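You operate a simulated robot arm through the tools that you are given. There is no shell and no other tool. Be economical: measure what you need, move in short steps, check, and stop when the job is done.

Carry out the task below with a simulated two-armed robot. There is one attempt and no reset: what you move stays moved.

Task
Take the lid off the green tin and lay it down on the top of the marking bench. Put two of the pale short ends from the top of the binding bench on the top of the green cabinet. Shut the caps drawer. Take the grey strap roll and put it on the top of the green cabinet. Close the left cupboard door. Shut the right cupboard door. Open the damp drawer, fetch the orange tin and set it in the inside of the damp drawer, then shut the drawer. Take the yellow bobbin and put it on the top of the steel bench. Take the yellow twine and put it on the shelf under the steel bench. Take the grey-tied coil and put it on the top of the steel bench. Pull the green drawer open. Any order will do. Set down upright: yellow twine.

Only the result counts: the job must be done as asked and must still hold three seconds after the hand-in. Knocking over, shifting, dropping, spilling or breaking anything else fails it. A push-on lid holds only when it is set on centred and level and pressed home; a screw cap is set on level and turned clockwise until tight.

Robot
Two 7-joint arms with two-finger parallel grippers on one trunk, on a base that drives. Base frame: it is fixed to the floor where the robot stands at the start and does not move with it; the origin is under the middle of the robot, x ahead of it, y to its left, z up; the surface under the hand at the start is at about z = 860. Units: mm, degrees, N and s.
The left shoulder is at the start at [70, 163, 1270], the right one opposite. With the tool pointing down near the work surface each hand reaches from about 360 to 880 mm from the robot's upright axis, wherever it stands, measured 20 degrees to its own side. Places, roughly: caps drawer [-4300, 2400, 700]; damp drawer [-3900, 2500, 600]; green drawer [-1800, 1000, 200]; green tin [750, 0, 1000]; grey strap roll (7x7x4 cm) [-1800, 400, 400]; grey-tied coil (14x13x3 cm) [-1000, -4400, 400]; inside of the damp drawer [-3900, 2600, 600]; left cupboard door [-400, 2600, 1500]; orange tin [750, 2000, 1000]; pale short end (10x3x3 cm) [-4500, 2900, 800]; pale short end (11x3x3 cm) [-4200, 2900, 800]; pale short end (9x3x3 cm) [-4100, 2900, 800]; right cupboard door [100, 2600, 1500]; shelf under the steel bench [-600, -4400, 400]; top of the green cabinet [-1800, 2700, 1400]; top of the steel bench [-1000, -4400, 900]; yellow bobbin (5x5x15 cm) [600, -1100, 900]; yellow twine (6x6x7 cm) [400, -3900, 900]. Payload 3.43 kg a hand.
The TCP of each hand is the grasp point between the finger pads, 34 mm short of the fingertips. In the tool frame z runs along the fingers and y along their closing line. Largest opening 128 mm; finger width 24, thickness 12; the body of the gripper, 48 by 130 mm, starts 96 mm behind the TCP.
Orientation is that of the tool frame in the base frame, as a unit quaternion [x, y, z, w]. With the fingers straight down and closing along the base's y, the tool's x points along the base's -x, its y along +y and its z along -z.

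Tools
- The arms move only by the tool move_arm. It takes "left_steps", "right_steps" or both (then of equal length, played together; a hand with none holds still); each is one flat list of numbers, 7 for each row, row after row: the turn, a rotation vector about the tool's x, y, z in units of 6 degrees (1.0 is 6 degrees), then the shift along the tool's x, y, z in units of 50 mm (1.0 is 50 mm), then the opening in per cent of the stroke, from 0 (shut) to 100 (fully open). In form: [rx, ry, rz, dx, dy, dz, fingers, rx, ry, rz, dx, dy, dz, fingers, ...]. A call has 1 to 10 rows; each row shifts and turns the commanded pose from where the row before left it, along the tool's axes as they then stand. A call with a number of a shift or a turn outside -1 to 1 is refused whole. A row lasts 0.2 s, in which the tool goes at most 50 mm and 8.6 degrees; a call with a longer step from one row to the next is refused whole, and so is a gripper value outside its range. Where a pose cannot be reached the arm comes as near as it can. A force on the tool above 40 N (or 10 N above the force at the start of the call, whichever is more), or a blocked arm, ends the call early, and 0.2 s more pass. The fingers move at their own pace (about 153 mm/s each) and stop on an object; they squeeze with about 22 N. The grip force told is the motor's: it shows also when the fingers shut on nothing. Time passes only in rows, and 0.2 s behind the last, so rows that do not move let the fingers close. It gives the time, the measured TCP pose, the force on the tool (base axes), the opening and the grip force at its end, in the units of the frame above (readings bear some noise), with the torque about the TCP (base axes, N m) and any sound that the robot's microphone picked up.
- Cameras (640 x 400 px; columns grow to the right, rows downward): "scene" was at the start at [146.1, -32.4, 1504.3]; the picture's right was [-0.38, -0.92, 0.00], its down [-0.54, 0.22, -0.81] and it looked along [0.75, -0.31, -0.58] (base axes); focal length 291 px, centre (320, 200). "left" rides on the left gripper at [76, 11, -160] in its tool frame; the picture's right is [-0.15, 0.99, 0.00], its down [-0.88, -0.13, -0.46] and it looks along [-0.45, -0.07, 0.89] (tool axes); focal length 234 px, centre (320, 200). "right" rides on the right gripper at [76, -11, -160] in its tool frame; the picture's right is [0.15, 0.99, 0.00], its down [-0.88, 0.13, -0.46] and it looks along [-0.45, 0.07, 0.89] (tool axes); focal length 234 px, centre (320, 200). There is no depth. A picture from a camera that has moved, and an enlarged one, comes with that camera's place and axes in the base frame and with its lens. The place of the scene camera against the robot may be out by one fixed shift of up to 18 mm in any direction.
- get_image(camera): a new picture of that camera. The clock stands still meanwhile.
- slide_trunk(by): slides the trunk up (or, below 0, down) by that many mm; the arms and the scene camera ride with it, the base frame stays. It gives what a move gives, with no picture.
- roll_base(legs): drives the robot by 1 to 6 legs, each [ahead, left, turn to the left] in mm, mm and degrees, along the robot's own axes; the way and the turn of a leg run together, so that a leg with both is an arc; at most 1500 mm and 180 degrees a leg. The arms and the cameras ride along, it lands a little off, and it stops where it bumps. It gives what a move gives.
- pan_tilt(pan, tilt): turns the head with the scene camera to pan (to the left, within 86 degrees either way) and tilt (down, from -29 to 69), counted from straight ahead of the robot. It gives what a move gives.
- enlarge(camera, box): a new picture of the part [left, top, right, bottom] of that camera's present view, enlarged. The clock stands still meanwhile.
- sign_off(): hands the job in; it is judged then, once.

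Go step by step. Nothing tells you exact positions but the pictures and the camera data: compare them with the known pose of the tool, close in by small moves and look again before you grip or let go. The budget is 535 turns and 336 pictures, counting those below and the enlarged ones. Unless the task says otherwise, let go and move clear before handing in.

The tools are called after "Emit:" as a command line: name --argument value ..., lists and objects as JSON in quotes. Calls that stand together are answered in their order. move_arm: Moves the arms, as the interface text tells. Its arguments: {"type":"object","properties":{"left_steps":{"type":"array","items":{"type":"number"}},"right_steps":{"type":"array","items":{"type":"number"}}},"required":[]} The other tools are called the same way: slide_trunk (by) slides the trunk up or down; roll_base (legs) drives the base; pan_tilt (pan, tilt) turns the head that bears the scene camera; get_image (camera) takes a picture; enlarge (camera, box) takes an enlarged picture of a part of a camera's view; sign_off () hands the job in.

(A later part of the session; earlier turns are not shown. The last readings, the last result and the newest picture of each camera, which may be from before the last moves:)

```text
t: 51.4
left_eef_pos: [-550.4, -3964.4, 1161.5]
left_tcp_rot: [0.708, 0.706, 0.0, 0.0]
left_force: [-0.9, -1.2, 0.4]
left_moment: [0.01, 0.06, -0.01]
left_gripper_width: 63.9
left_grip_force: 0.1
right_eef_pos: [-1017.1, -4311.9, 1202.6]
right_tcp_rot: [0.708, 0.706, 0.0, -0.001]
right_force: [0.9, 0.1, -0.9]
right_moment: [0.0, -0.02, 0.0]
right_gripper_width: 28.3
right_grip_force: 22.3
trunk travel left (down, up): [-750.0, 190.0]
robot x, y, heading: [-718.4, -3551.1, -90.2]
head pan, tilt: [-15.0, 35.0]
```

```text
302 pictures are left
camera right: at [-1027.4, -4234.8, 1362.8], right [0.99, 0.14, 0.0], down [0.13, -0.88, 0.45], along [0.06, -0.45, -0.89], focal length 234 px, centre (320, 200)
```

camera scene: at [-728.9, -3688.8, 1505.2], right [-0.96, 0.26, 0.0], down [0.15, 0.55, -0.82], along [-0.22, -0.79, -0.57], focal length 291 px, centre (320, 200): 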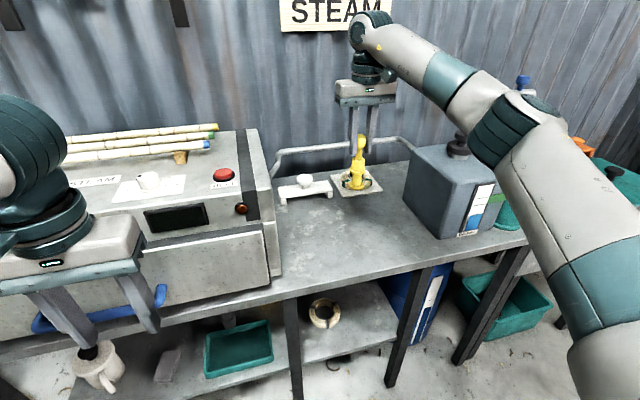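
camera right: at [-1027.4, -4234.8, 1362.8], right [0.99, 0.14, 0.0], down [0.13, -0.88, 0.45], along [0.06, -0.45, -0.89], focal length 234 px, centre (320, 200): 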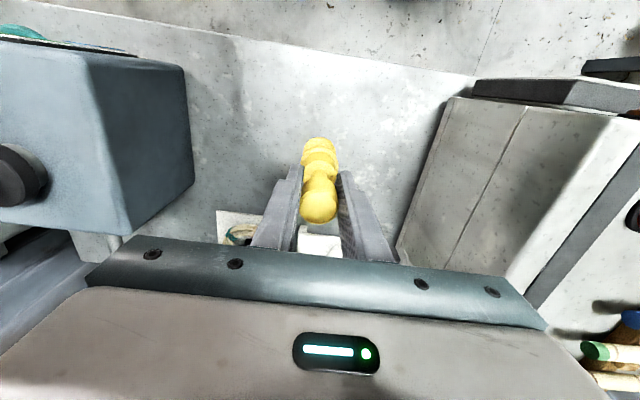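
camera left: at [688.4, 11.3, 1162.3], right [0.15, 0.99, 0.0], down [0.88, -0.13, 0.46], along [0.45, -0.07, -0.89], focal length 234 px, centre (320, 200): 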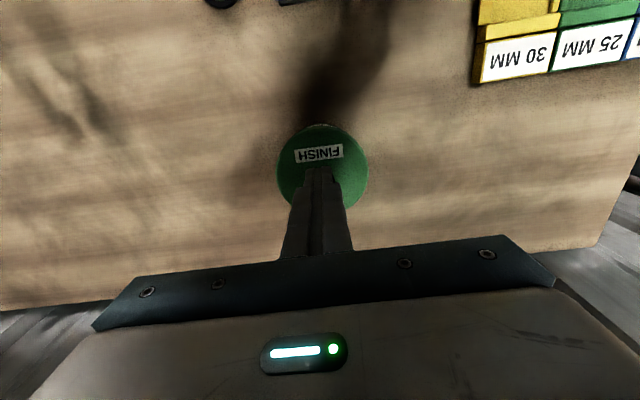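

Emit:
move_arm --right_steps '[0, 0, 0, 0, 0, 0.8, 0, 0, 0, 0, 0, 0, 0.8, 0, 0, 0, 0, 0, 0, 0.7, 0, 0, 0, 0, 0, 0, 0.4, 0]'

Emit:
enlarge --camera "scene" --box '[260, 100, 440, 260]'

```text
t: 52.4
left_eef_pos: [-549.7, -3964.7, 1161.3]
left_tcp_rot: [0.708, 0.707, 0.0, -0.001]
left_force: [-0.3, -0.5, 0.2]
left_moment: [-0.02, 0.0, -0.02]
left_gripper_width: 63.9
left_grip_force: 0.1
right_eef_pos: [-1020.6, -4310.7, 1067.5]
right_tcp_rot: [0.708, 0.707, 0.001, -0.001]
right_force: [0.1, 0.2, -1.0]
right_moment: [-0.01, 0.01, 0.01]
right_gripper_width: 28.7
right_grip_force: 21.3
trunk travel left (down, up): [-750.0, 190.0]
robot x, y, heading: [-720.8, -3552.9, -90.0]
head pan, tilt: [-15.0, 35.0]
```

```text
2.50 times, centred on (350, 180) of scene
camera zoom: at [-730.0, -3689.0, 1505.2], right [-0.96, 0.26, 0.0], down [0.15, 0.55, -0.82], along [-0.21, -0.79, -0.57], focal length 728 px, centre (245, 250)
```

zoom: 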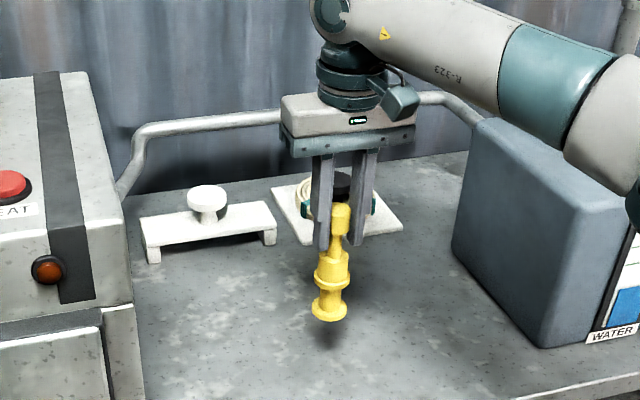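

Emit:
move_arm --right_steps '[0, 0, 0, 0, 0, 0.3, 0, 0, 0, 0, 0, 0, 0.15, 0, 0, 0, 0, 0, 0, 0.05, 0]'

Emit:
enlarge --camera "scene" --box '[280, 120, 420, 240]'

```text
t: 53.2
left_eef_pos: [-549.8, -3964.3, 1161.8]
left_tcp_rot: [0.708, 0.706, 0.001, 0.0]
left_force: [-0.5, -0.2, 0.4]
left_moment: [0.01, 0.03, 0.0]
left_gripper_width: 64.3
left_grip_force: 0.0
right_eef_pos: [-1020.4, -4308.7, 1041.9]
right_tcp_rot: [0.708, 0.706, 0.001, 0.0]
right_force: [-0.1, 0.7, -0.7]
right_moment: [-0.01, -0.03, 0.04]
right_gripper_width: 28.2
right_grip_force: 22.2
trunk travel left (down, up): [-750.0, 190.0]
robot x, y, heading: [-723.3, -3554.4, -90.0]
head pan, tilt: [-15.0, 35.0]
```

```text
3.33 times, centred on (350, 180) of scene
camera zoom: at [-729.5, -3688.0, 1505.3], right [-0.96, 0.26, 0.0], down [0.15, 0.55, -0.82], along [-0.21, -0.79, -0.57], focal length 971 px, centre (220, 267)
```

zoom: 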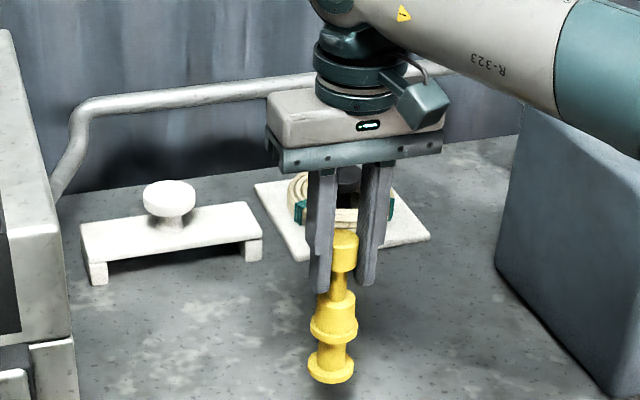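

Emit:
move_arm --right_steps '[0, 0, 0, 0, 0, 0.1, 0, 0, 0, 0, 0, 0, 0.1, 0, 0, 0, 0, 0, 0, 0, 0]'

Emit:
enlarge --camera "scene" --box '[300, 140, 400, 240]'

```text
t: 54.0
left_eef_pos: [-551.5, -3964.5, 1162.2]
left_tcp_rot: [0.707, 0.707, 0.0, 0.0]
left_force: [0.8, -0.6, 0.6]
left_moment: [0.01, 0.0, 0.02]
left_gripper_width: 63.9
left_grip_force: 0.1
right_eef_pos: [-1018.7, -4308.6, 1033.6]
right_tcp_rot: [0.709, 0.706, 0.001, 0.0]
right_force: [0.8, 0.4, 0.2]
right_moment: [0.04, -0.01, 0.0]
right_gripper_width: 28.4
right_grip_force: 22.6
trunk travel left (down, up): [-750.0, 190.0]
robot x, y, heading: [-719.2, -3554.0, -90.3]
head pan, tilt: [-15.0, 35.0]
```

```text
4.00 times, centred on (350, 190) of scene
camera zoom: at [-729.8, -3688.3, 1505.3], right [-0.96, 0.26, 0.0], down [0.15, 0.55, -0.82], along [-0.21, -0.79, -0.57], focal length 1165 px, centre (200, 240)
```

zoom: 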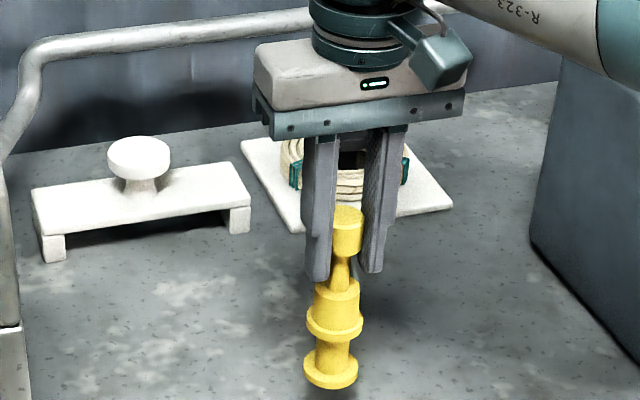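

Emit:
move_arm --right_steps '[0, 0, 0, 0, 0, 0.1, 0, 0, 0, 0, 0, 0, 0.1, 0, 0, 0, 0, 0, 0, 0, 0]'

Emit:
enlarge --camera "scene" --box '[300, 150, 400, 250]'

```text
t: 54.8
left_eef_pos: [-550.7, -3964.1, 1162.9]
left_tcp_rot: [0.708, 0.706, -0.001, 0.0]
left_force: [-0.1, -0.4, 0.4]
left_moment: [-0.01, -0.01, 0.0]
left_gripper_width: 64.0
left_grip_force: 0.1
right_eef_pos: [-1019.7, -4308.7, 1023.2]
right_tcp_rot: [0.708, 0.706, 0.0, 0.0]
right_force: [-0.1, 0.5, -1.2]
right_moment: [0.0, 0.01, 0.0]
right_gripper_width: 28.4
right_grip_force: 22.2
trunk travel left (down, up): [-750.0, 190.0]
robot x, y, heading: [-721.5, -3553.0, -90.3]
head pan, tilt: [-15.0, 35.0]
```

```text
4.00 times, centred on (350, 200) of scene
camera zoom: at [-729.7, -3688.2, 1505.3], right [-0.96, 0.26, 0.0], down [0.15, 0.55, -0.82], along [-0.21, -0.79, -0.57], focal length 1165 px, centre (200, 200)
```

zoom: 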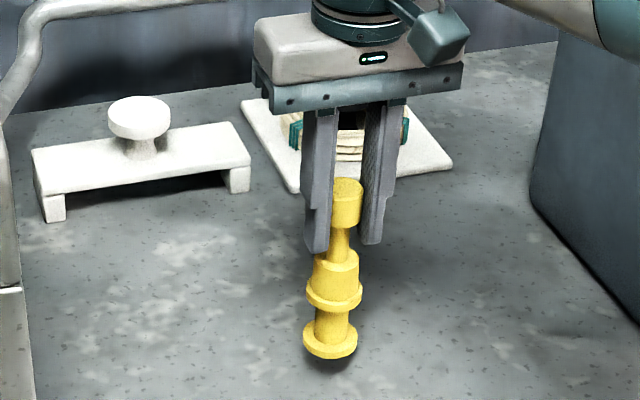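

Emit:
move_arm --right_steps '[0, 0, 0, 0, 0, 0.1, 0, 0, 0, 0, 0, 0, 0.1, 0, 0, 0, 0, 0, 0, 0, 0]'

Emit:
enlarge --camera "scene" --box '[300, 150, 400, 250]'

```text
t: 55.6
left_eef_pos: [-550.4, -3964.0, 1162.2]
left_tcp_rot: [0.708, 0.706, 0.0, 0.001]
left_force: [-0.8, -0.7, 0.6]
left_moment: [0.01, 0.0, 0.0]
left_gripper_width: 64.1
left_grip_force: 0.0
right_eef_pos: [-1019.7, -4308.9, 1012.9]
right_tcp_rot: [0.708, 0.706, 0.0, -0.001]
right_force: [0.1, -0.2, -0.6]
right_moment: [0.02, 0.0, 0.01]
right_gripper_width: 28.3
right_grip_force: 22.1
trunk travel left (down, up): [-750.0, 190.0]
robot x, y, heading: [-722.2, -3552.0, -90.1]
head pan, tilt: [-15.0, 35.0]
```

```text
4.00 times, centred on (350, 200) of scene
camera zoom: at [-729.7, -3688.3, 1505.3], right [-0.96, 0.26, 0.0], down [0.15, 0.55, -0.82], along [-0.21, -0.79, -0.57], focal length 1165 px, centre (200, 200)
```

zoom: 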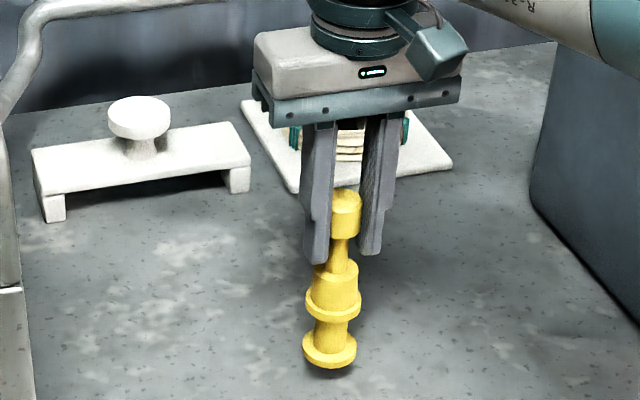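

Emit:
move_arm --right_steps '[0, 0, 0, 0, 0, 0.06, 0, 0, 0, 0, 0, 0, 0.06, 0, 0, 0, 0, 0, 0, 0.06, 0]'

Emit:
enlarge --camera "scene" --box '[300, 150, 400, 250]'

```text
t: 56.4
left_eef_pos: [-551.0, -3963.6, 1161.7]
left_tcp_rot: [0.708, 0.706, 0.0, 0.001]
left_force: [-0.7, 0.4, -0.2]
left_moment: [0.01, 0.01, -0.03]
left_gripper_width: 63.9
left_grip_force: 0.0
right_eef_pos: [-1018.8, -4309.3, 1004.3]
right_tcp_rot: [0.708, 0.706, 0.0, 0.0]
right_force: [-0.2, 0.0, -0.7]
right_moment: [-0.01, 0.01, -0.02]
right_gripper_width: 28.4
right_grip_force: 21.9
trunk travel left (down, up): [-750.0, 190.0]
robot x, y, heading: [-718.7, -3552.4, -90.2]
head pan, tilt: [-15.0, 35.0]
```

```text
4.00 times, centred on (350, 200) of scene
camera zoom: at [-729.7, -3688.4, 1505.3], right [-0.96, 0.26, 0.0], down [0.15, 0.55, -0.82], along [-0.21, -0.79, -0.57], focal length 1165 px, centre (200, 200)
```

zoom: 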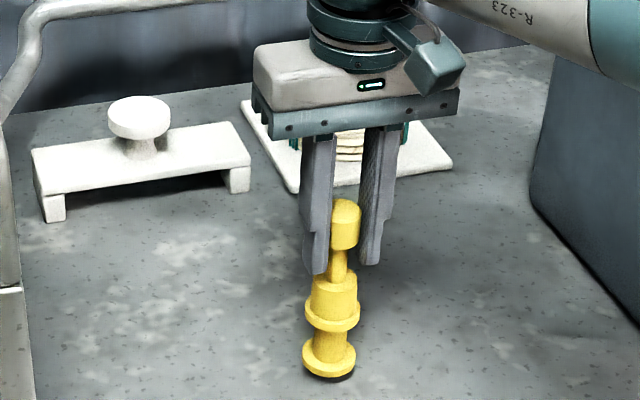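

Emit:
move_arm --right_steps '[0, 0, 0, 0, 0, 0.06, 0, 0, 0, 0, 0, 0, 0.06, 0, 0, 0, 0, 0, 0, 0.04, 0]'

Emit:
enlarge --camera "scene" --box '[300, 150, 400, 250]'

```text
t: 57.2
left_eef_pos: [-550.3, -3964.0, 1162.0]
left_tcp_rot: [0.708, 0.707, 0.0, 0.0]
left_force: [-0.7, 0.7, -0.1]
left_moment: [0.01, -0.01, 0.0]
left_gripper_width: 63.9
left_grip_force: 0.0
right_eef_pos: [-1019.4, -4309.0, 996.6]
right_tcp_rot: [0.708, 0.706, 0.0, 0.001]
right_force: [-0.6, -0.1, -0.6]
right_moment: [0.0, -0.02, 0.0]
right_gripper_width: 28.1
right_grip_force: 22.3
trunk travel left (down, up): [-750.0, 190.0]
robot x, y, heading: [-721.9, -3553.7, -89.9]
head pan, tilt: [-15.0, 35.0]
```

```text
4.00 times, centred on (350, 200) of scene
camera zoom: at [-729.8, -3688.3, 1505.3], right [-0.96, 0.26, 0.0], down [0.15, 0.55, -0.82], along [-0.21, -0.79, -0.57], focal length 1165 px, centre (200, 200)
```

zoom: 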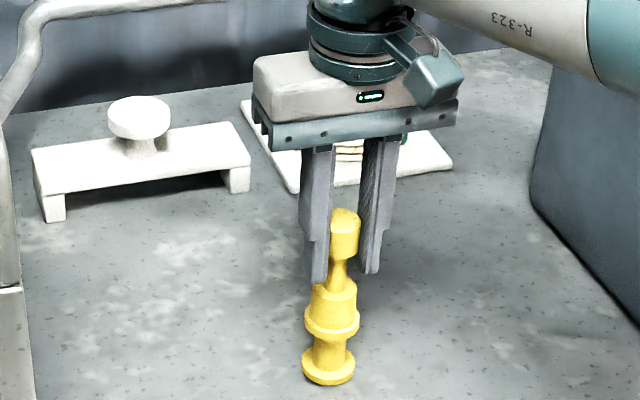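

Emit:
move_arm --right_steps '[0, 0, 0, 0, 0, 0.04, 0, 0, 0, 0, 0, 0, 0.04, 0, 0, 0, 0, 0, 0, 0.03, 0]'

Emit:
enlarge --camera "scene" --box '[300, 150, 400, 250]'

```text
t: 58.0
left_eef_pos: [-549.6, -3963.2, 1162.8]
left_tcp_rot: [0.707, 0.707, 0.0, 0.0]
left_force: [-0.7, -0.2, -0.6]
left_moment: [-0.04, 0.03, -0.01]
left_gripper_width: 63.8
left_grip_force: 0.0
right_eef_pos: [-1018.1, -4308.2, 993.4]
right_tcp_rot: [0.708, 0.706, 0.0, 0.001]
right_force: [-0.8, 1.4, 8.3]
right_moment: [0.13, 0.1, 0.01]
right_gripper_width: 28.2
right_grip_force: 22.0
trunk travel left (down, up): [-750.0, 190.0]
robot x, y, heading: [-722.2, -3558.6, -90.1]
head pan, tilt: [-15.0, 35.0]
```

```text
4.00 times, centred on (350, 200) of scene
camera zoom: at [-729.4, -3686.9, 1505.6], right [-0.96, 0.26, 0.0], down [0.15, 0.55, -0.82], along [-0.22, -0.79, -0.57], focal length 1165 px, centre (200, 200)
```

zoom: 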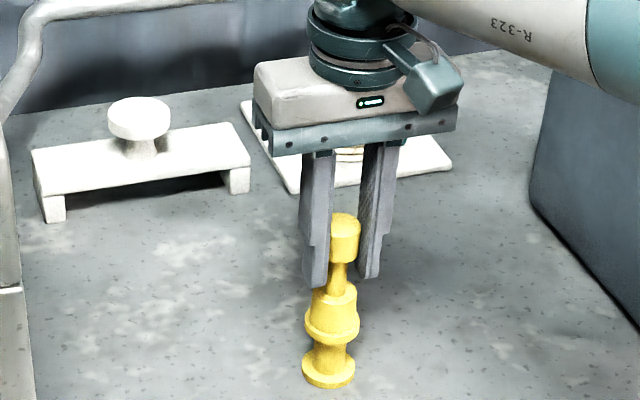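

Contact (8 N), so the steel bench top is level with the marking bench (~860). Releasing and lifting.

Emit:
move_arm --right_steps '[0, 0, 0, 0, 0, -0.04, 0, 0, 0, 0, 0, 0, 0, 60, 0, 0, 0, 0, 0, 0, 60, 0, 0, 0, 0, 0, -0.5, 60, 0, 0, 0, 0, 0, -0.9, 60, 0, 0, 0, 0, 0, -0.9, 60, 0, 0, 0, 0, 0, -0.9, 60, 0, 0, 0, 0.9, 0, 0, 60, 0, 0, 0, 0.9, 0, 0, 60, 0, 0, 0, 0.9, 0, 0, 60]'

Emit:
get_image --camera "scene"

```text
t: 60.2
left_eef_pos: [-550.5, -3962.3, 1161.9]
left_tcp_rot: [0.708, 0.707, -0.001, 0.001]
left_force: [-0.2, -0.3, 0.0]
left_moment: [-0.08, 0.01, -0.01]
left_gripper_width: 63.9
left_grip_force: 0.1
right_eef_pos: [-1021.1, -4172.8, 1154.5]
right_tcp_rot: [0.709, 0.706, 0.001, 0.0]
right_force: [-0.7, 0.1, 1.3]
right_moment: [-0.01, -0.04, 0.05]
right_gripper_width: 77.1
right_grip_force: 0.1
trunk travel left (down, up): [-750.0, 190.0]
robot x, y, heading: [-721.7, -3554.7, -90.2]
head pan, tilt: [-15.0, 35.0]
```

```text
293 pictures are left
camera scene: at [-729.8, -3686.7, 1505.5], right [-0.97, 0.26, 0.0], down [0.15, 0.55, -0.82], along [-0.21, -0.79, -0.57], focal length 291 px, centre (320, 200)
```

scene: 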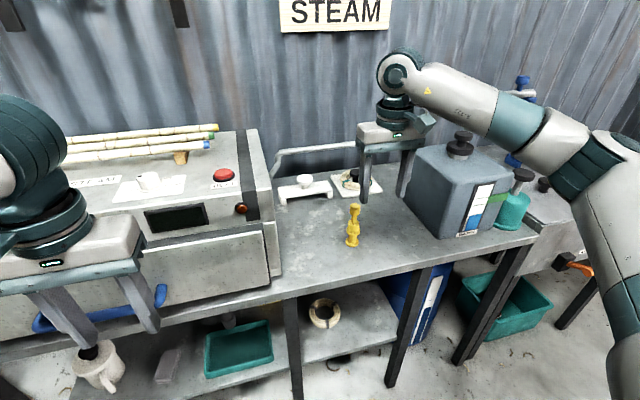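

Bobbin stands upright on the steel bench. Next the grey-tied coil on the shelf; looking closer.

Emit:
move_arm --right_steps '[0, 0, 0, 0.9, 0, 0, 60, 0, 0, 0, 0.9, 0, 0, 60, 0, 0, 0, 0.9, 0, 0, 60, 0, 0, 0, 0.9, 0, 0, 60, 0, 0, 0, 0.9, 0, 0, 60]'

Emit:
enlarge --camera "scene" --box '[270, 270, 410, 380]'

```text
t: 61.4
left_eef_pos: [-550.9, -3962.6, 1163.4]
left_tcp_rot: [0.708, 0.707, -0.001, 0.001]
left_force: [-0.3, -0.5, -0.1]
left_moment: [-0.05, 0.02, -0.03]
left_gripper_width: 64.1
left_grip_force: 0.1
right_eef_pos: [-1018.8, -3948.3, 1151.5]
right_tcp_rot: [0.709, 0.705, -0.001, 0.0]
right_force: [0.3, 0.5, 0.2]
right_moment: [-0.03, 0.0, 0.03]
right_gripper_width: 76.9
right_grip_force: 0.1
trunk travel left (down, up): [-750.0, 190.0]
robot x, y, heading: [-720.1, -3555.6, -90.2]
head pan, tilt: [-15.0, 35.0]
```

```text
3.64 times, centred on (340, 325) of scene
camera zoom: at [-730.1, -3686.6, 1505.5], right [-0.96, 0.26, 0.0], down [0.15, 0.55, -0.82], along [-0.21, -0.79, -0.57], focal length 1059 px, centre (247, -254)
```

zoom: 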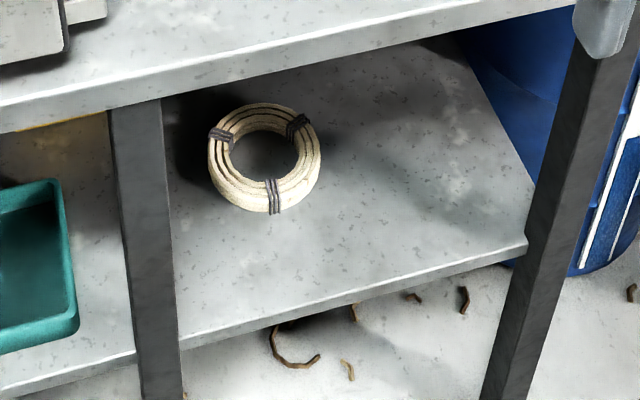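

I'll lower the trunk and tilt the right hand 45° forward to reach into the shelf.

Emit:
slide_trunk --by -600

Emit:
move_arm --right_steps '[0, -0.94, 0, 0, 0, 0, 60, 0, -0.94, 0, 0, 0, 0, 60, 0, -0.94, 0, 0, 0, 0, 60, 0, -0.94, 0, 0, 0, 0, 60, 0, -0.94, 0, 0, 0, 0, 60, 0, -0.94, 0, 0, 0, 0, 60, 0, -0.94, 0, 0, 0, 0, 60, 0, -0.94, 0, 0, 0, 0, 60]'

Emit:
get_image --camera "right"

Emit:
get_image --camera "scene"

```text
refused: -600 is not a number from -400 to 400
```

```text
t: 63.2
left_eef_pos: [-551.4, -3961.9, 1163.0]
left_tcp_rot: [0.708, 0.707, 0.0, 0.0]
left_force: [-0.3, 0.0, 0.1]
left_moment: [0.0, -0.02, -0.03]
left_gripper_width: 64.2
left_grip_force: 0.2
right_eef_pos: [-1051.7, -4072.9, 1203.1]
right_tcp_rot: [0.655, 0.652, -0.272, 0.27]
right_force: [0.2, 0.2, 0.3]
right_moment: [0.03, 0.01, -0.04]
right_gripper_width: 77.1
right_grip_force: 0.0
right hand out of reach, approached as far as the arm can: row 2, 3, 4, 5, 6, 7, 8
trunk travel left (down, up): [-750.0, 190.0]
robot x, y, heading: [-722.2, -3557.6, -90.0]
head pan, tilt: [-15.0, 35.0]
```

```text
291 pictures are left
camera right: at [-1060.6, -3905.3, 1262.4], right [0.99, 0.1, -0.1], down [0.13, -0.3, 0.95], along [0.06, -0.95, -0.31], focal length 234 px, centre (320, 200)
```

right: 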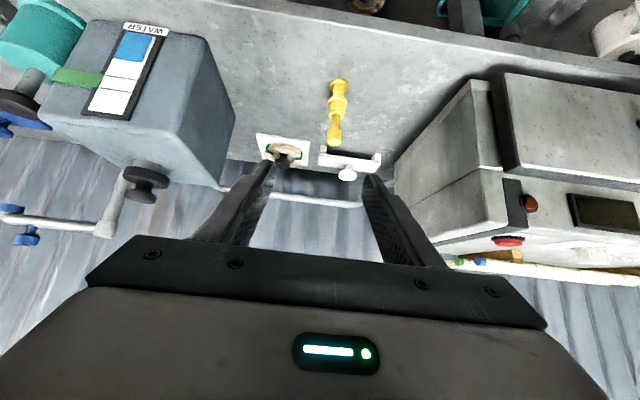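

```text
290 pictures are left
camera scene: at [-730.2, -3688.0, 1505.3], right [-0.96, 0.26, 0.0], down [0.15, 0.55, -0.82], along [-0.21, -0.79, -0.57], focal length 291 px, centre (320, 200)
```

scene: 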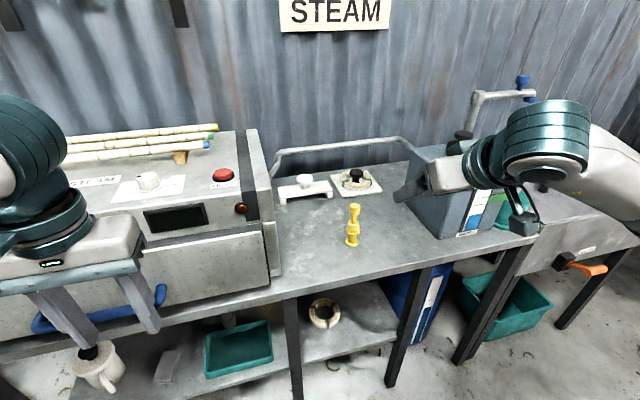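

Emit:
roll_base --legs '[[-100, 0, 0]]'

Emit:
slide_trunk --by -350

Emit:
slide_trunk --by -280

Emit:
get_image --camera "right"

Emit:
get_image --camera "scene"

```text
t: 64.4
left_eef_pos: [-547.9, -3863.5, 1162.6]
left_tcp_rot: [0.707, 0.707, 0.0, -0.001]
left_force: [0.1, 0.2, 0.2]
left_moment: [-0.02, 0.0, -0.01]
left_gripper_width: 64.0
left_grip_force: 0.1
right_eef_pos: [-1049.0, -3974.3, 1202.8]
right_tcp_rot: [0.653, 0.653, -0.271, 0.271]
right_force: [0.1, 0.1, 0.3]
right_moment: [0.0, -0.02, 0.03]
right_gripper_width: 77.0
right_grip_force: 0.2
trunk travel left (down, up): [-750.0, 190.0]
robot x, y, heading: [-721.0, -3459.2, -89.9]
head pan, tilt: [-15.0, 35.0]
```

```text
t: 67.8
left_eef_pos: [-548.5, -3863.0, 812.5]
left_tcp_rot: [0.707, 0.707, 0.0, 0.001]
left_force: [0.3, -0.3, 0.4]
left_moment: [0.05, 0.03, 0.03]
left_gripper_width: 64.1
left_grip_force: 0.0
right_eef_pos: [-1048.5, -3973.8, 854.0]
right_tcp_rot: [0.653, 0.653, -0.27, 0.271]
right_force: [-0.1, -0.2, -0.8]
right_moment: [0.0, -0.02, -0.01]
right_gripper_width: 76.8
right_grip_force: 0.0
trunk travel left (down, up): [-400.0, 540.0]
robot x, y, heading: [-717.2, -3450.8, -90.1]
head pan, tilt: [-15.0, 35.0]
```

```text
t: 70.6
left_eef_pos: [-548.3, -3863.7, 533.3]
left_tcp_rot: [0.707, 0.707, 0.001, -0.001]
left_force: [1.0, 0.1, 0.2]
left_moment: [0.01, 0.03, -0.01]
left_gripper_width: 63.9
left_grip_force: 0.1
right_eef_pos: [-1048.3, -3972.5, 572.8]
right_tcp_rot: [0.653, 0.653, -0.271, 0.27]
right_force: [-0.6, 0.4, -0.1]
right_moment: [0.01, -0.02, 0.02]
right_gripper_width: 76.9
right_grip_force: 0.1
trunk travel left (down, up): [-120.0, 820.0]
robot x, y, heading: [-717.1, -3455.1, -89.8]
head pan, tilt: [-15.0, 35.0]
```

```text
289 pictures are left
camera right: at [-1058.8, -3806.3, 632.8], right [0.99, 0.1, -0.1], down [0.13, -0.3, 0.95], along [0.07, -0.95, -0.31], focal length 234 px, centre (320, 200)
```

right: 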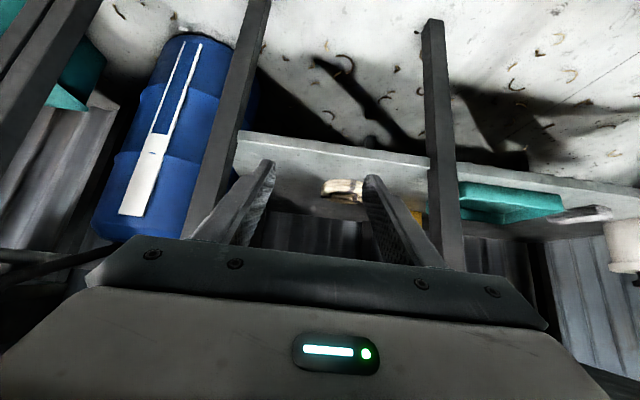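

```text
288 pictures are left
camera scene: at [-729.0, -3588.2, 875.4], right [-0.97, 0.26, 0.0], down [0.15, 0.55, -0.82], along [-0.21, -0.79, -0.57], focal length 291 px, centre (320, 200)
```

scene: 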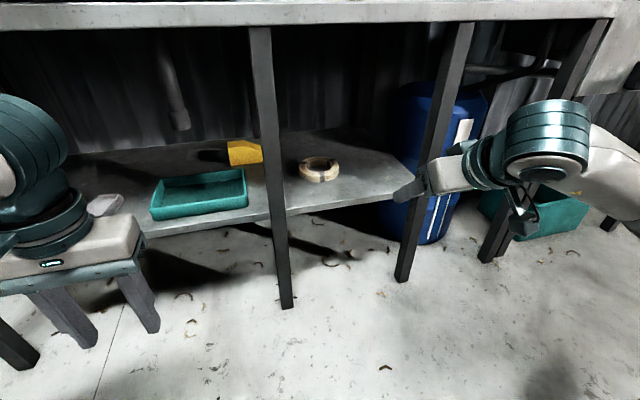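

Coil found at about (-938, -4391, top z≈407). I'll drive forward a bit and shift the hand into the aperture, in line for a 45° approach to the coil's right wall.

Emit:
move_arm --right_steps '[0, 0, 0, 0, 0.5, 0, 60, 0, 0, 0, 0, 0.54, 0, 60]'

Emit:
roll_base --legs '[[150, 0, 0]]'

Emit:
move_arm --right_steps '[0, 0, 0, -0.45, 0, 0.45, 60, 0, 0, 0, -0.45, 0, 0.45, 60, 0, 0, 0, -0.45, 0, 0.45, 60]'

Emit:
get_image --camera "right"

Emit:
get_image --camera "scene"

```text
t: 71.2
left_eef_pos: [-549.3, -3863.6, 531.7]
left_tcp_rot: [0.707, 0.707, 0.001, 0.0]
left_force: [-0.2, 0.9, 0.6]
left_moment: [-0.01, 0.0, -0.01]
left_gripper_width: 64.1
left_grip_force: 0.1
right_eef_pos: [-997.2, -3983.3, 575.2]
right_tcp_rot: [0.654, 0.653, -0.269, 0.27]
right_force: [-0.4, 0.1, -0.8]
right_moment: [0.0, -0.02, 0.01]
right_gripper_width: 76.8
right_grip_force: 0.1
right hand out of reach, approached as far as the arm can: row 1, 2
trunk travel left (down, up): [-120.0, 820.0]
robot x, y, heading: [-725.0, -3457.0, -90.1]
head pan, tilt: [-15.0, 35.0]
```

```text
t: 72.6
left_eef_pos: [-549.8, -4014.2, 531.7]
left_tcp_rot: [0.707, 0.707, 0.0, -0.001]
left_force: [0.3, 0.1, -1.2]
left_moment: [0.0, 0.01, -0.01]
left_gripper_width: 64.1
left_grip_force: 0.0
right_eef_pos: [-999.3, -4132.8, 575.7]
right_tcp_rot: [0.654, 0.653, -0.27, 0.27]
right_force: [0.1, 0.0, -0.5]
right_moment: [-0.01, 0.03, -0.05]
right_gripper_width: 76.7
right_grip_force: 0.1
trunk travel left (down, up): [-120.0, 820.0]
robot x, y, heading: [-722.1, -3605.9, -90.1]
head pan, tilt: [-15.0, 35.0]
```

```text
t: 73.4
left_eef_pos: [-550.7, -4015.4, 531.6]
left_tcp_rot: [0.709, 0.706, 0.0, 0.0]
left_force: [0.4, -0.6, 0.2]
left_moment: [-0.03, -0.01, 0.0]
left_gripper_width: 64.0
left_grip_force: 0.1
right_eef_pos: [-999.3, -4228.9, 574.5]
right_tcp_rot: [0.654, 0.653, -0.27, 0.27]
right_force: [-0.8, -0.3, 0.5]
right_moment: [0.01, 0.01, -0.04]
right_gripper_width: 76.7
right_grip_force: 0.1
trunk travel left (down, up): [-120.0, 820.0]
robot x, y, heading: [-722.2, -3606.7, -90.2]
head pan, tilt: [-15.0, 35.0]
```

```text
287 pictures are left
camera right: at [-1008.9, -4062.0, 633.9], right [0.99, 0.1, -0.1], down [0.13, -0.3, 0.94], along [0.07, -0.95, -0.31], focal length 234 px, centre (320, 200)
```

right: 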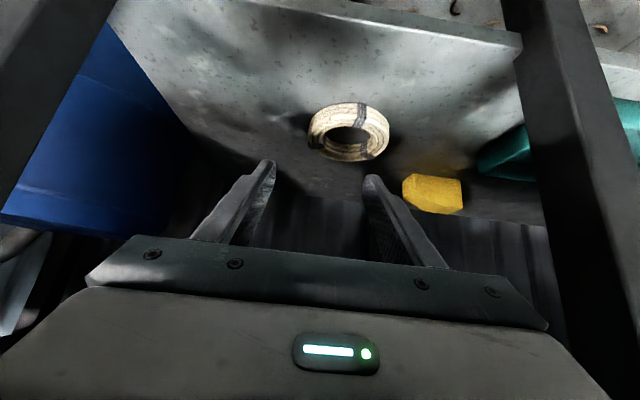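

```text
286 pictures are left
camera scene: at [-729.5, -3739.1, 875.3], right [-0.97, 0.26, 0.0], down [0.15, 0.55, -0.82], along [-0.21, -0.79, -0.57], focal length 291 px, centre (320, 200)
```

scene: 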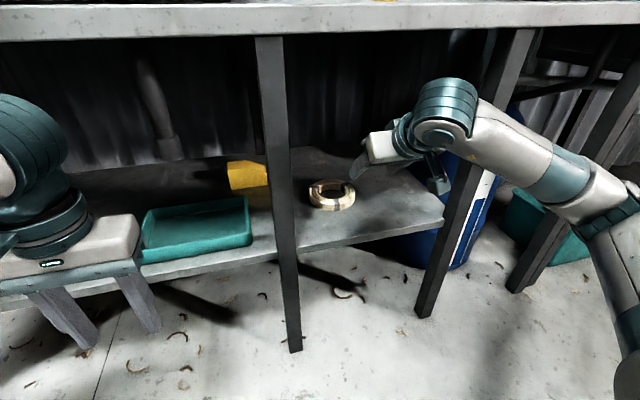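

Emit:
move_arm --right_steps '[0, 0, 0, 0.1, 0, 0.6, 60, 0, 0, 0, 0.1, 0, 0.8, 60, 0, 0, 0, 0, 0, 0.8, 60, 0, 0, 0, 0, 0, 0.8, 60]'

Emit:
get_image --camera "right"

Emit:
get_image --camera "scene"

```text
t: 74.4
left_eef_pos: [-549.8, -4014.1, 532.6]
left_tcp_rot: [0.708, 0.706, 0.0, 0.0]
left_force: [-0.4, 0.6, -0.1]
left_moment: [-0.03, 0.01, 0.0]
left_gripper_width: 63.7
left_grip_force: 0.0
right_eef_pos: [-1001.4, -4327.9, 460.1]
right_tcp_rot: [0.654, 0.653, -0.271, 0.27]
right_force: [0.1, 0.0, 0.4]
right_moment: [-0.03, 0.02, 0.0]
right_gripper_width: 76.7
right_grip_force: 0.2
trunk travel left (down, up): [-120.0, 820.0]
robot x, y, heading: [-721.4, -3604.2, -90.2]
head pan, tilt: [-15.0, 35.0]
```

```text
285 pictures are left
camera right: at [-1010.8, -4160.9, 520.1], right [0.99, 0.1, -0.1], down [0.13, -0.3, 0.94], along [0.06, -0.95, -0.31], focal length 234 px, centre (320, 200)
```

right: 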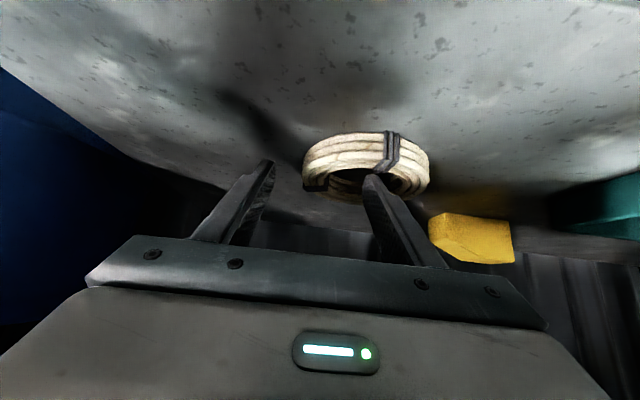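

```text
284 pictures are left
camera scene: at [-729.5, -3739.0, 875.3], right [-0.97, 0.26, 0.0], down [0.15, 0.55, -0.82], along [-0.21, -0.79, -0.57], focal length 291 px, centre (320, 200)
```

scene: 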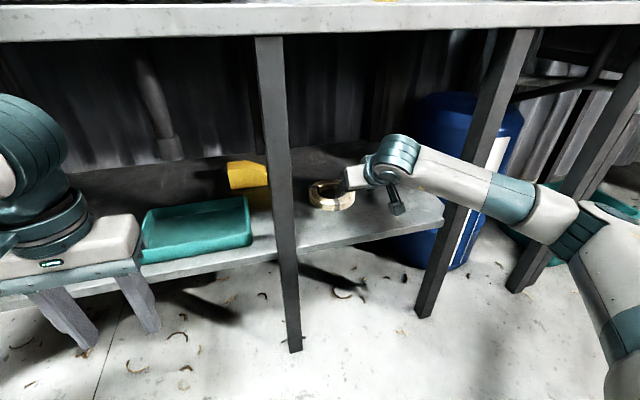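

Emit:
move_arm --right_steps '[0, 0, 0, 0, 0, 0.5, 60, 0, 0, 0, 0, 0, 0.4, 60, 0, 0, 0, 0, 0, 0.2, 60]'

Emit:
get_image --camera "right"

Emit:
enlarge --camera "scene" --box '[280, 130, 420, 240]'

```text
t: 74.8
left_eef_pos: [-551.1, -4013.6, 532.6]
left_tcp_rot: [0.708, 0.706, 0.0, 0.001]
left_force: [-0.4, 1.3, 0.3]
left_moment: [-0.04, -0.01, 0.0]
left_gripper_width: 64.2
left_grip_force: 0.1
right_eef_pos: [-1000.0, -4349.8, 458.6]
right_tcp_rot: [0.65, 0.649, -0.275, 0.283]
right_force: [0.7, -1.8, 15.4]
right_moment: [-0.34, -0.65, 0.15]
right_gripper_width: 77.1
right_grip_force: 0.1
trunk travel left (down, up): [-120.0, 820.0]
robot x, y, heading: [-721.4, -3603.6, -90.1]
head pan, tilt: [-15.0, 35.0]
stopped in row 2 (right hand): the force on the tool passed its limit at 47 N (the readings are from after the stop); the commanded pose is now the measured one
```

```text
283 pictures are left
camera right: at [-1010.3, -4180.1, 513.1], right [0.99, 0.1, -0.1], down [0.12, -0.28, 0.95], along [0.07, -0.96, -0.28], focal length 234 px, centre (320, 200)
```

right: 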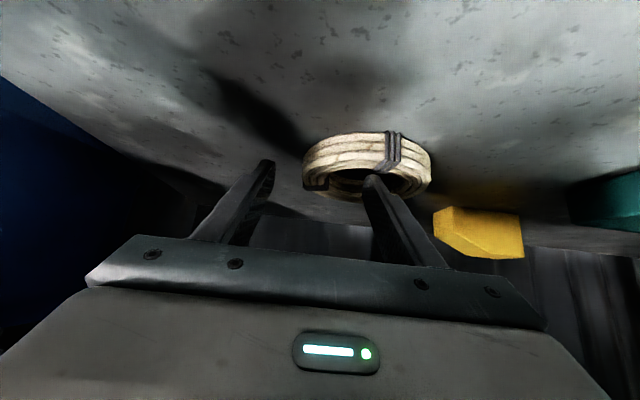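

```text
3.64 times, centred on (350, 185) of scene
camera zoom: at [-729.2, -3737.7, 875.6], right [-0.97, 0.26, 0.0], down [0.15, 0.55, -0.82], along [-0.21, -0.79, -0.57], focal length 1059 px, centre (211, 254)
```

zoom: 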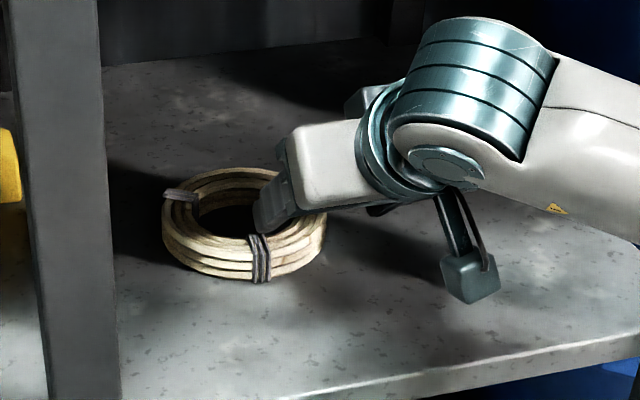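

The inner finger touched the ring's near rim. I'll back off, make the tool steeper (30° from vertical), and re-align.

Emit:
move_arm --right_steps '[0, 0, 0, 0, 0, -0.6, 60, 0, 0, 0, 0, 0, -0.6, 60, 0, 0.9, 0, 0, 0, 0, 60, 0, 0.9, 0, 0, 0, 0, 60, 0, 0.9, 0, 0, 0, 0, 60]'

Emit:
get_image --camera "right"

Emit:
get_image --camera "scene"

```text
t: 76.0
left_eef_pos: [-550.3, -4013.9, 531.9]
left_tcp_rot: [0.708, 0.706, 0.0, -0.001]
left_force: [0.3, -0.2, -0.8]
left_moment: [-0.04, 0.03, 0.0]
left_gripper_width: 63.9
left_grip_force: 0.1
right_eef_pos: [-1000.0, -4304.9, 494.2]
right_tcp_rot: [0.684, 0.683, -0.179, 0.184]
right_force: [0.9, -0.3, -0.4]
right_moment: [0.01, 0.02, 0.0]
right_gripper_width: 76.8
right_grip_force: 0.0
trunk travel left (down, up): [-120.0, 820.0]
robot x, y, heading: [-723.8, -3601.8, -90.3]
head pan, tilt: [-15.0, 35.0]
```

```text
281 pictures are left
camera right: at [-1011.9, -4159.3, 595.2], right [0.99, 0.13, -0.06], down [0.12, -0.54, 0.83], along [0.07, -0.83, -0.55], focal length 234 px, centre (320, 200)
```

right: 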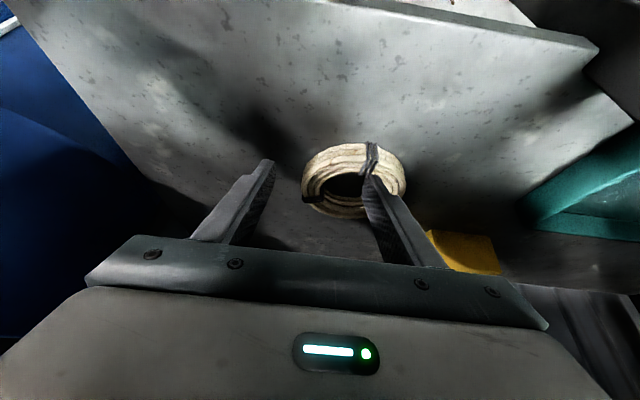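

```text
280 pictures are left
camera scene: at [-729.6, -3738.9, 875.3], right [-0.97, 0.26, 0.0], down [0.15, 0.55, -0.82], along [-0.21, -0.79, -0.57], focal length 291 px, centre (320, 200)
```

scene: 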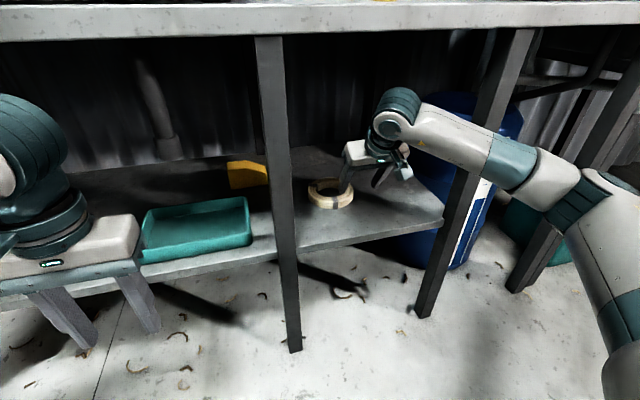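

Emit:
move_arm --right_steps '[0, 0, 0, -0.54, 0, 0.31, 60, 0, 0, 0, 0, 0, 0.5, 60, 0, 0, 0, 0, 0, 0.4, 60, 0, 0, 0, 0, 0, 0.3, 60]'

Emit:
get_image --camera "right"

Emit:
enlarge --camera "scene" --box '[280, 130, 420, 240]'

```text
t: 77.0
left_eef_pos: [-549.8, -4014.3, 531.9]
left_tcp_rot: [0.708, 0.707, 0.0, 0.0]
left_force: [-0.7, 0.4, -0.3]
left_moment: [0.01, -0.02, 0.02]
left_gripper_width: 63.8
left_grip_force: 0.1
right_eef_pos: [-1000.6, -4365.1, 443.0]
right_tcp_rot: [0.683, 0.683, -0.179, 0.185]
right_force: [-0.7, -0.7, -0.3]
right_moment: [0.01, 0.01, -0.03]
right_gripper_width: 76.9
right_grip_force: 0.0
trunk travel left (down, up): [-120.0, 820.0]
robot x, y, heading: [-724.7, -3604.6, -90.3]
head pan, tilt: [-15.0, 35.0]
```

```text
279 pictures are left
camera right: at [-1011.0, -4220.6, 543.9], right [0.99, 0.13, -0.06], down [0.12, -0.54, 0.83], along [0.07, -0.83, -0.55], focal length 234 px, centre (320, 200)
```

right: 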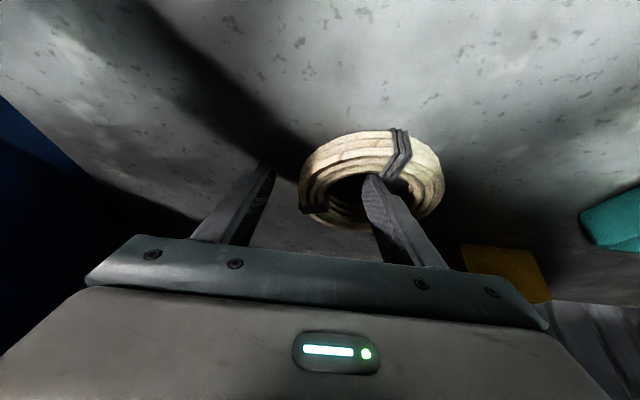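

```text
3.64 times, centred on (350, 185) of scene
camera zoom: at [-729.6, -3739.0, 875.3], right [-0.97, 0.26, 0.0], down [0.15, 0.55, -0.82], along [-0.21, -0.79, -0.57], focal length 1059 px, centre (211, 254)
```

zoom: 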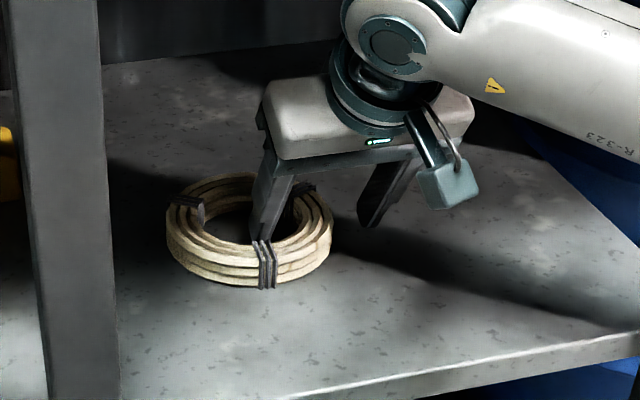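

Emit:
move_arm --right_steps '[0, 0, 0, -0.24, 0, 0.0, 60, 0, 0, 0, 0, 0, 0.3, 60, 0, 0, 0, 0, 0, 0.2, 60, 0, 0, 0, 0, 0, 0.15, 60]'

Emit:
get_image --camera "right"

Emit:
enlarge --camera "scene" --box '[280, 130, 420, 240]'

```text
t: 77.9
left_eef_pos: [-550.9, -4013.1, 533.4]
left_tcp_rot: [0.708, 0.706, -0.001, 0.0]
left_force: [0.2, -0.3, 0.2]
left_moment: [-0.01, 0.0, -0.04]
left_gripper_width: 64.1
left_grip_force: 0.1
right_eef_pos: [-1000.8, -4387.7, 436.1]
right_tcp_rot: [0.684, 0.681, -0.183, 0.19]
right_force: [1.5, 10.6, 18.3]
right_moment: [0.23, 0.67, -0.43]
right_gripper_width: 76.0
right_grip_force: 0.0
trunk travel left (down, up): [-120.0, 820.0]
robot x, y, heading: [-722.4, -3608.6, -90.7]
head pan, tilt: [-15.0, 35.0]
stopped in row 4 (right hand): the force on the tool passed its limit at 62 N (the readings are from after the stop); the commanded pose is now the measured one
```

```text
277 pictures are left
camera right: at [-1011.8, -4241.3, 535.1], right [0.99, 0.13, -0.06], down [0.12, -0.53, 0.84], along [0.07, -0.84, -0.54], focal length 234 px, centre (320, 200)
```

right: 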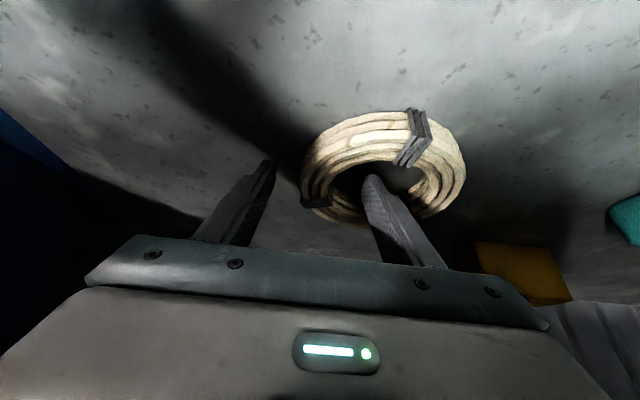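

```text
3.64 times, centred on (350, 185) of scene
camera zoom: at [-729.1, -3736.2, 875.8], right [-0.96, 0.26, 0.0], down [0.15, 0.55, -0.82], along [-0.22, -0.79, -0.57], focal length 1059 px, centre (211, 254)
```

zoom: 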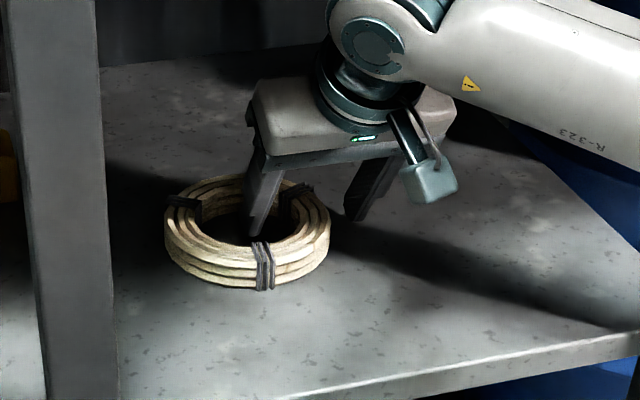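

Both fingertips are on the shelf (z≈400) with one finger in the hole. I'll raise slightly and close.

Emit:
move_arm --right_steps '[0, 0, 0, 0, 0, -0.06, 60, 0, 0, 0, 0, 0, 0, 0, 0, 0, 0, 0, 0, 0, 0, 0, 0, 0, 0, 0, 0, 0]'

Emit:
get_image --camera "right"

Emit:
enlarge --camera "scene" --box '[280, 130, 420, 240]'

```text
t: 78.9
left_eef_pos: [-550.2, -4013.7, 532.9]
left_tcp_rot: [0.708, 0.706, -0.001, 0.001]
left_force: [0.1, -0.1, -0.2]
left_moment: [-0.01, -0.01, -0.02]
left_gripper_width: 64.0
left_grip_force: 0.0
right_eef_pos: [-1000.3, -4386.6, 435.9]
right_tcp_rot: [0.683, 0.682, -0.181, 0.188]
right_force: [-1.5, -0.4, 17.6]
right_moment: [-0.18, 0.36, 0.02]
right_gripper_width: 29.2
right_grip_force: 22.4
trunk travel left (down, up): [-120.0, 820.0]
robot x, y, heading: [-721.1, -3606.2, -90.5]
head pan, tilt: [-15.0, 35.0]
```

```text
275 pictures are left
camera right: at [-1011.0, -4240.8, 535.3], right [0.99, 0.13, -0.06], down [0.12, -0.53, 0.84], along [0.07, -0.84, -0.54], focal length 234 px, centre (320, 200)
```

right: 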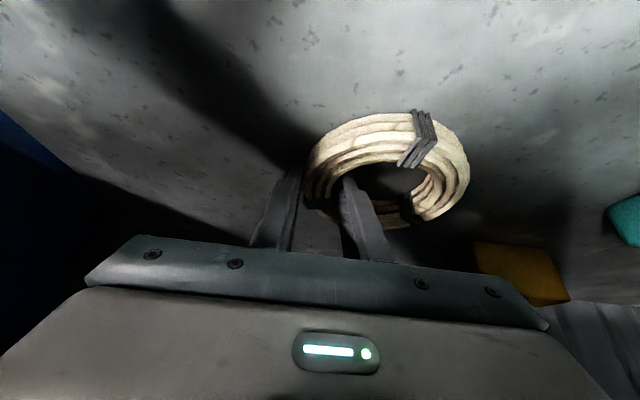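

```text
3.64 times, centred on (350, 185) of scene
camera zoom: at [-729.1, -3737.0, 875.6], right [-0.96, 0.26, 0.0], down [0.15, 0.55, -0.82], along [-0.22, -0.79, -0.57], focal length 1059 px, centre (211, 254)
```

zoom: 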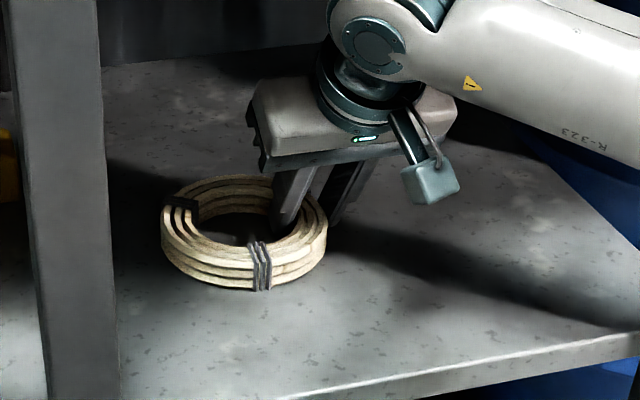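

Gripped (29 mm wall). Lifting a little.

Emit:
move_arm --right_steps '[0, 0, 0, -0.15, 0, -0.26, 0, 0, 0, 0, -0.25, 0, -0.43, 0, 0, 0, 0, -0.25, 0, -0.43, 0]'

Emit:
get_image --camera "scene"

```text
t: 79.7
left_eef_pos: [-550.6, -4014.7, 533.3]
left_tcp_rot: [0.708, 0.707, 0.0, 0.0]
left_force: [-0.5, 0.5, 0.0]
left_moment: [-0.05, 0.0, 0.0]
left_gripper_width: 64.2
left_grip_force: 0.1
right_eef_pos: [-1001.3, -4386.7, 495.7]
right_tcp_rot: [0.684, 0.682, -0.18, 0.187]
right_force: [-0.6, -0.4, -1.2]
right_moment: [0.02, 0.02, -0.03]
right_gripper_width: 29.3
right_grip_force: 21.8
trunk travel left (down, up): [-120.0, 820.0]
robot x, y, heading: [-717.1, -3605.6, -90.2]
head pan, tilt: [-15.0, 35.0]
```

```text
273 pictures are left
camera scene: at [-729.7, -3738.4, 875.2], right [-0.96, 0.26, 0.0], down [0.15, 0.55, -0.82], along [-0.22, -0.79, -0.57], focal length 291 px, centre (320, 200)
```

scene: 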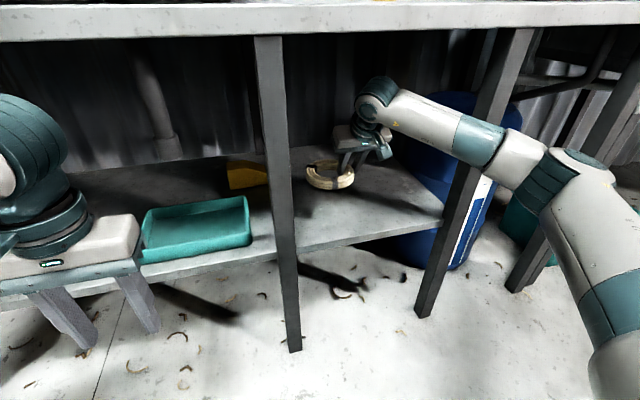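

Emit:
roll_base --legs '[[-350, 0, 0]]'

Emit:
slide_trunk --by 300

Emit:
slide_trunk --by 330

Emit:
get_image --camera "scene"

```text
t: 81.9
left_eef_pos: [-507.8, -3703.7, 532.9]
left_tcp_rot: [0.682, 0.731, 0.0, 0.0]
left_force: [0.8, 0.0, 0.0]
left_moment: [0.04, 0.0, 0.0]
left_gripper_width: 63.8
left_grip_force: 0.0
right_eef_pos: [-928.6, -4107.9, 497.5]
right_tcp_rot: [0.659, 0.706, -0.174, 0.193]
right_force: [-0.4, 0.3, -0.6]
right_moment: [-0.05, 0.07, -0.03]
right_gripper_width: 29.5
right_grip_force: 22.2
trunk travel left (down, up): [-120.0, 820.0]
robot x, y, heading: [-705.7, -3307.2, -86.0]
head pan, tilt: [-15.0, 35.0]
stopped in leg 1: the robot was blocked; the commanded pose is now the measured one
```

```text
t: 84.9
left_eef_pos: [-507.5, -3705.6, 833.5]
left_tcp_rot: [0.682, 0.731, 0.0, 0.0]
left_force: [0.1, 0.7, 0.2]
left_moment: [0.0, 0.01, 0.01]
left_gripper_width: 64.1
left_grip_force: 0.0
right_eef_pos: [-930.5, -4108.1, 796.8]
right_tcp_rot: [0.659, 0.706, -0.172, 0.193]
right_force: [0.1, 0.1, -1.2]
right_moment: [0.01, 0.05, -0.01]
right_gripper_width: 29.2
right_grip_force: 21.1
trunk travel left (down, up): [-420.0, 520.0]
robot x, y, heading: [-706.2, -3306.2, -86.1]
head pan, tilt: [-15.0, 35.0]
```

```text
t: 88.2
left_eef_pos: [-506.9, -3703.2, 1162.8]
left_tcp_rot: [0.682, 0.731, 0.0, 0.0]
left_force: [-0.1, 0.9, -0.4]
left_moment: [-0.02, -0.01, 0.01]
left_gripper_width: 64.1
left_grip_force: 0.1
right_eef_pos: [-930.4, -4108.1, 1126.6]
right_tcp_rot: [0.658, 0.706, -0.174, 0.194]
right_force: [0.9, 0.6, -0.7]
right_moment: [0.02, 0.05, 0.0]
right_gripper_width: 29.1
right_grip_force: 22.3
trunk travel left (down, up): [-750.0, 190.0]
robot x, y, heading: [-705.8, -3308.4, -86.0]
head pan, tilt: [-15.0, 35.0]
```

```text
272 pictures are left
camera scene: at [-705.5, -3442.8, 1505.2], right [-0.98, 0.19, 0.0], down [0.11, 0.56, -0.82], along [-0.16, -0.8, -0.57], focal length 291 px, centre (320, 200)
```

scene: 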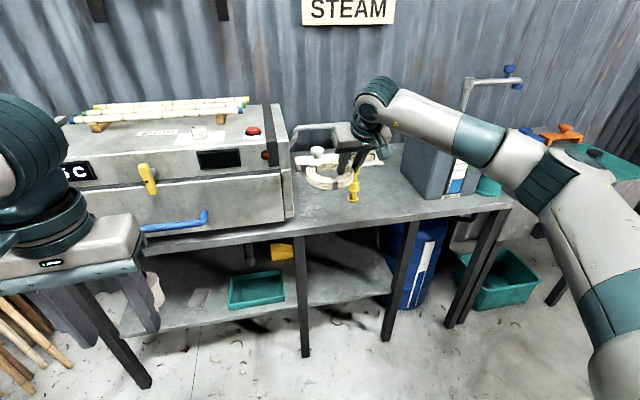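

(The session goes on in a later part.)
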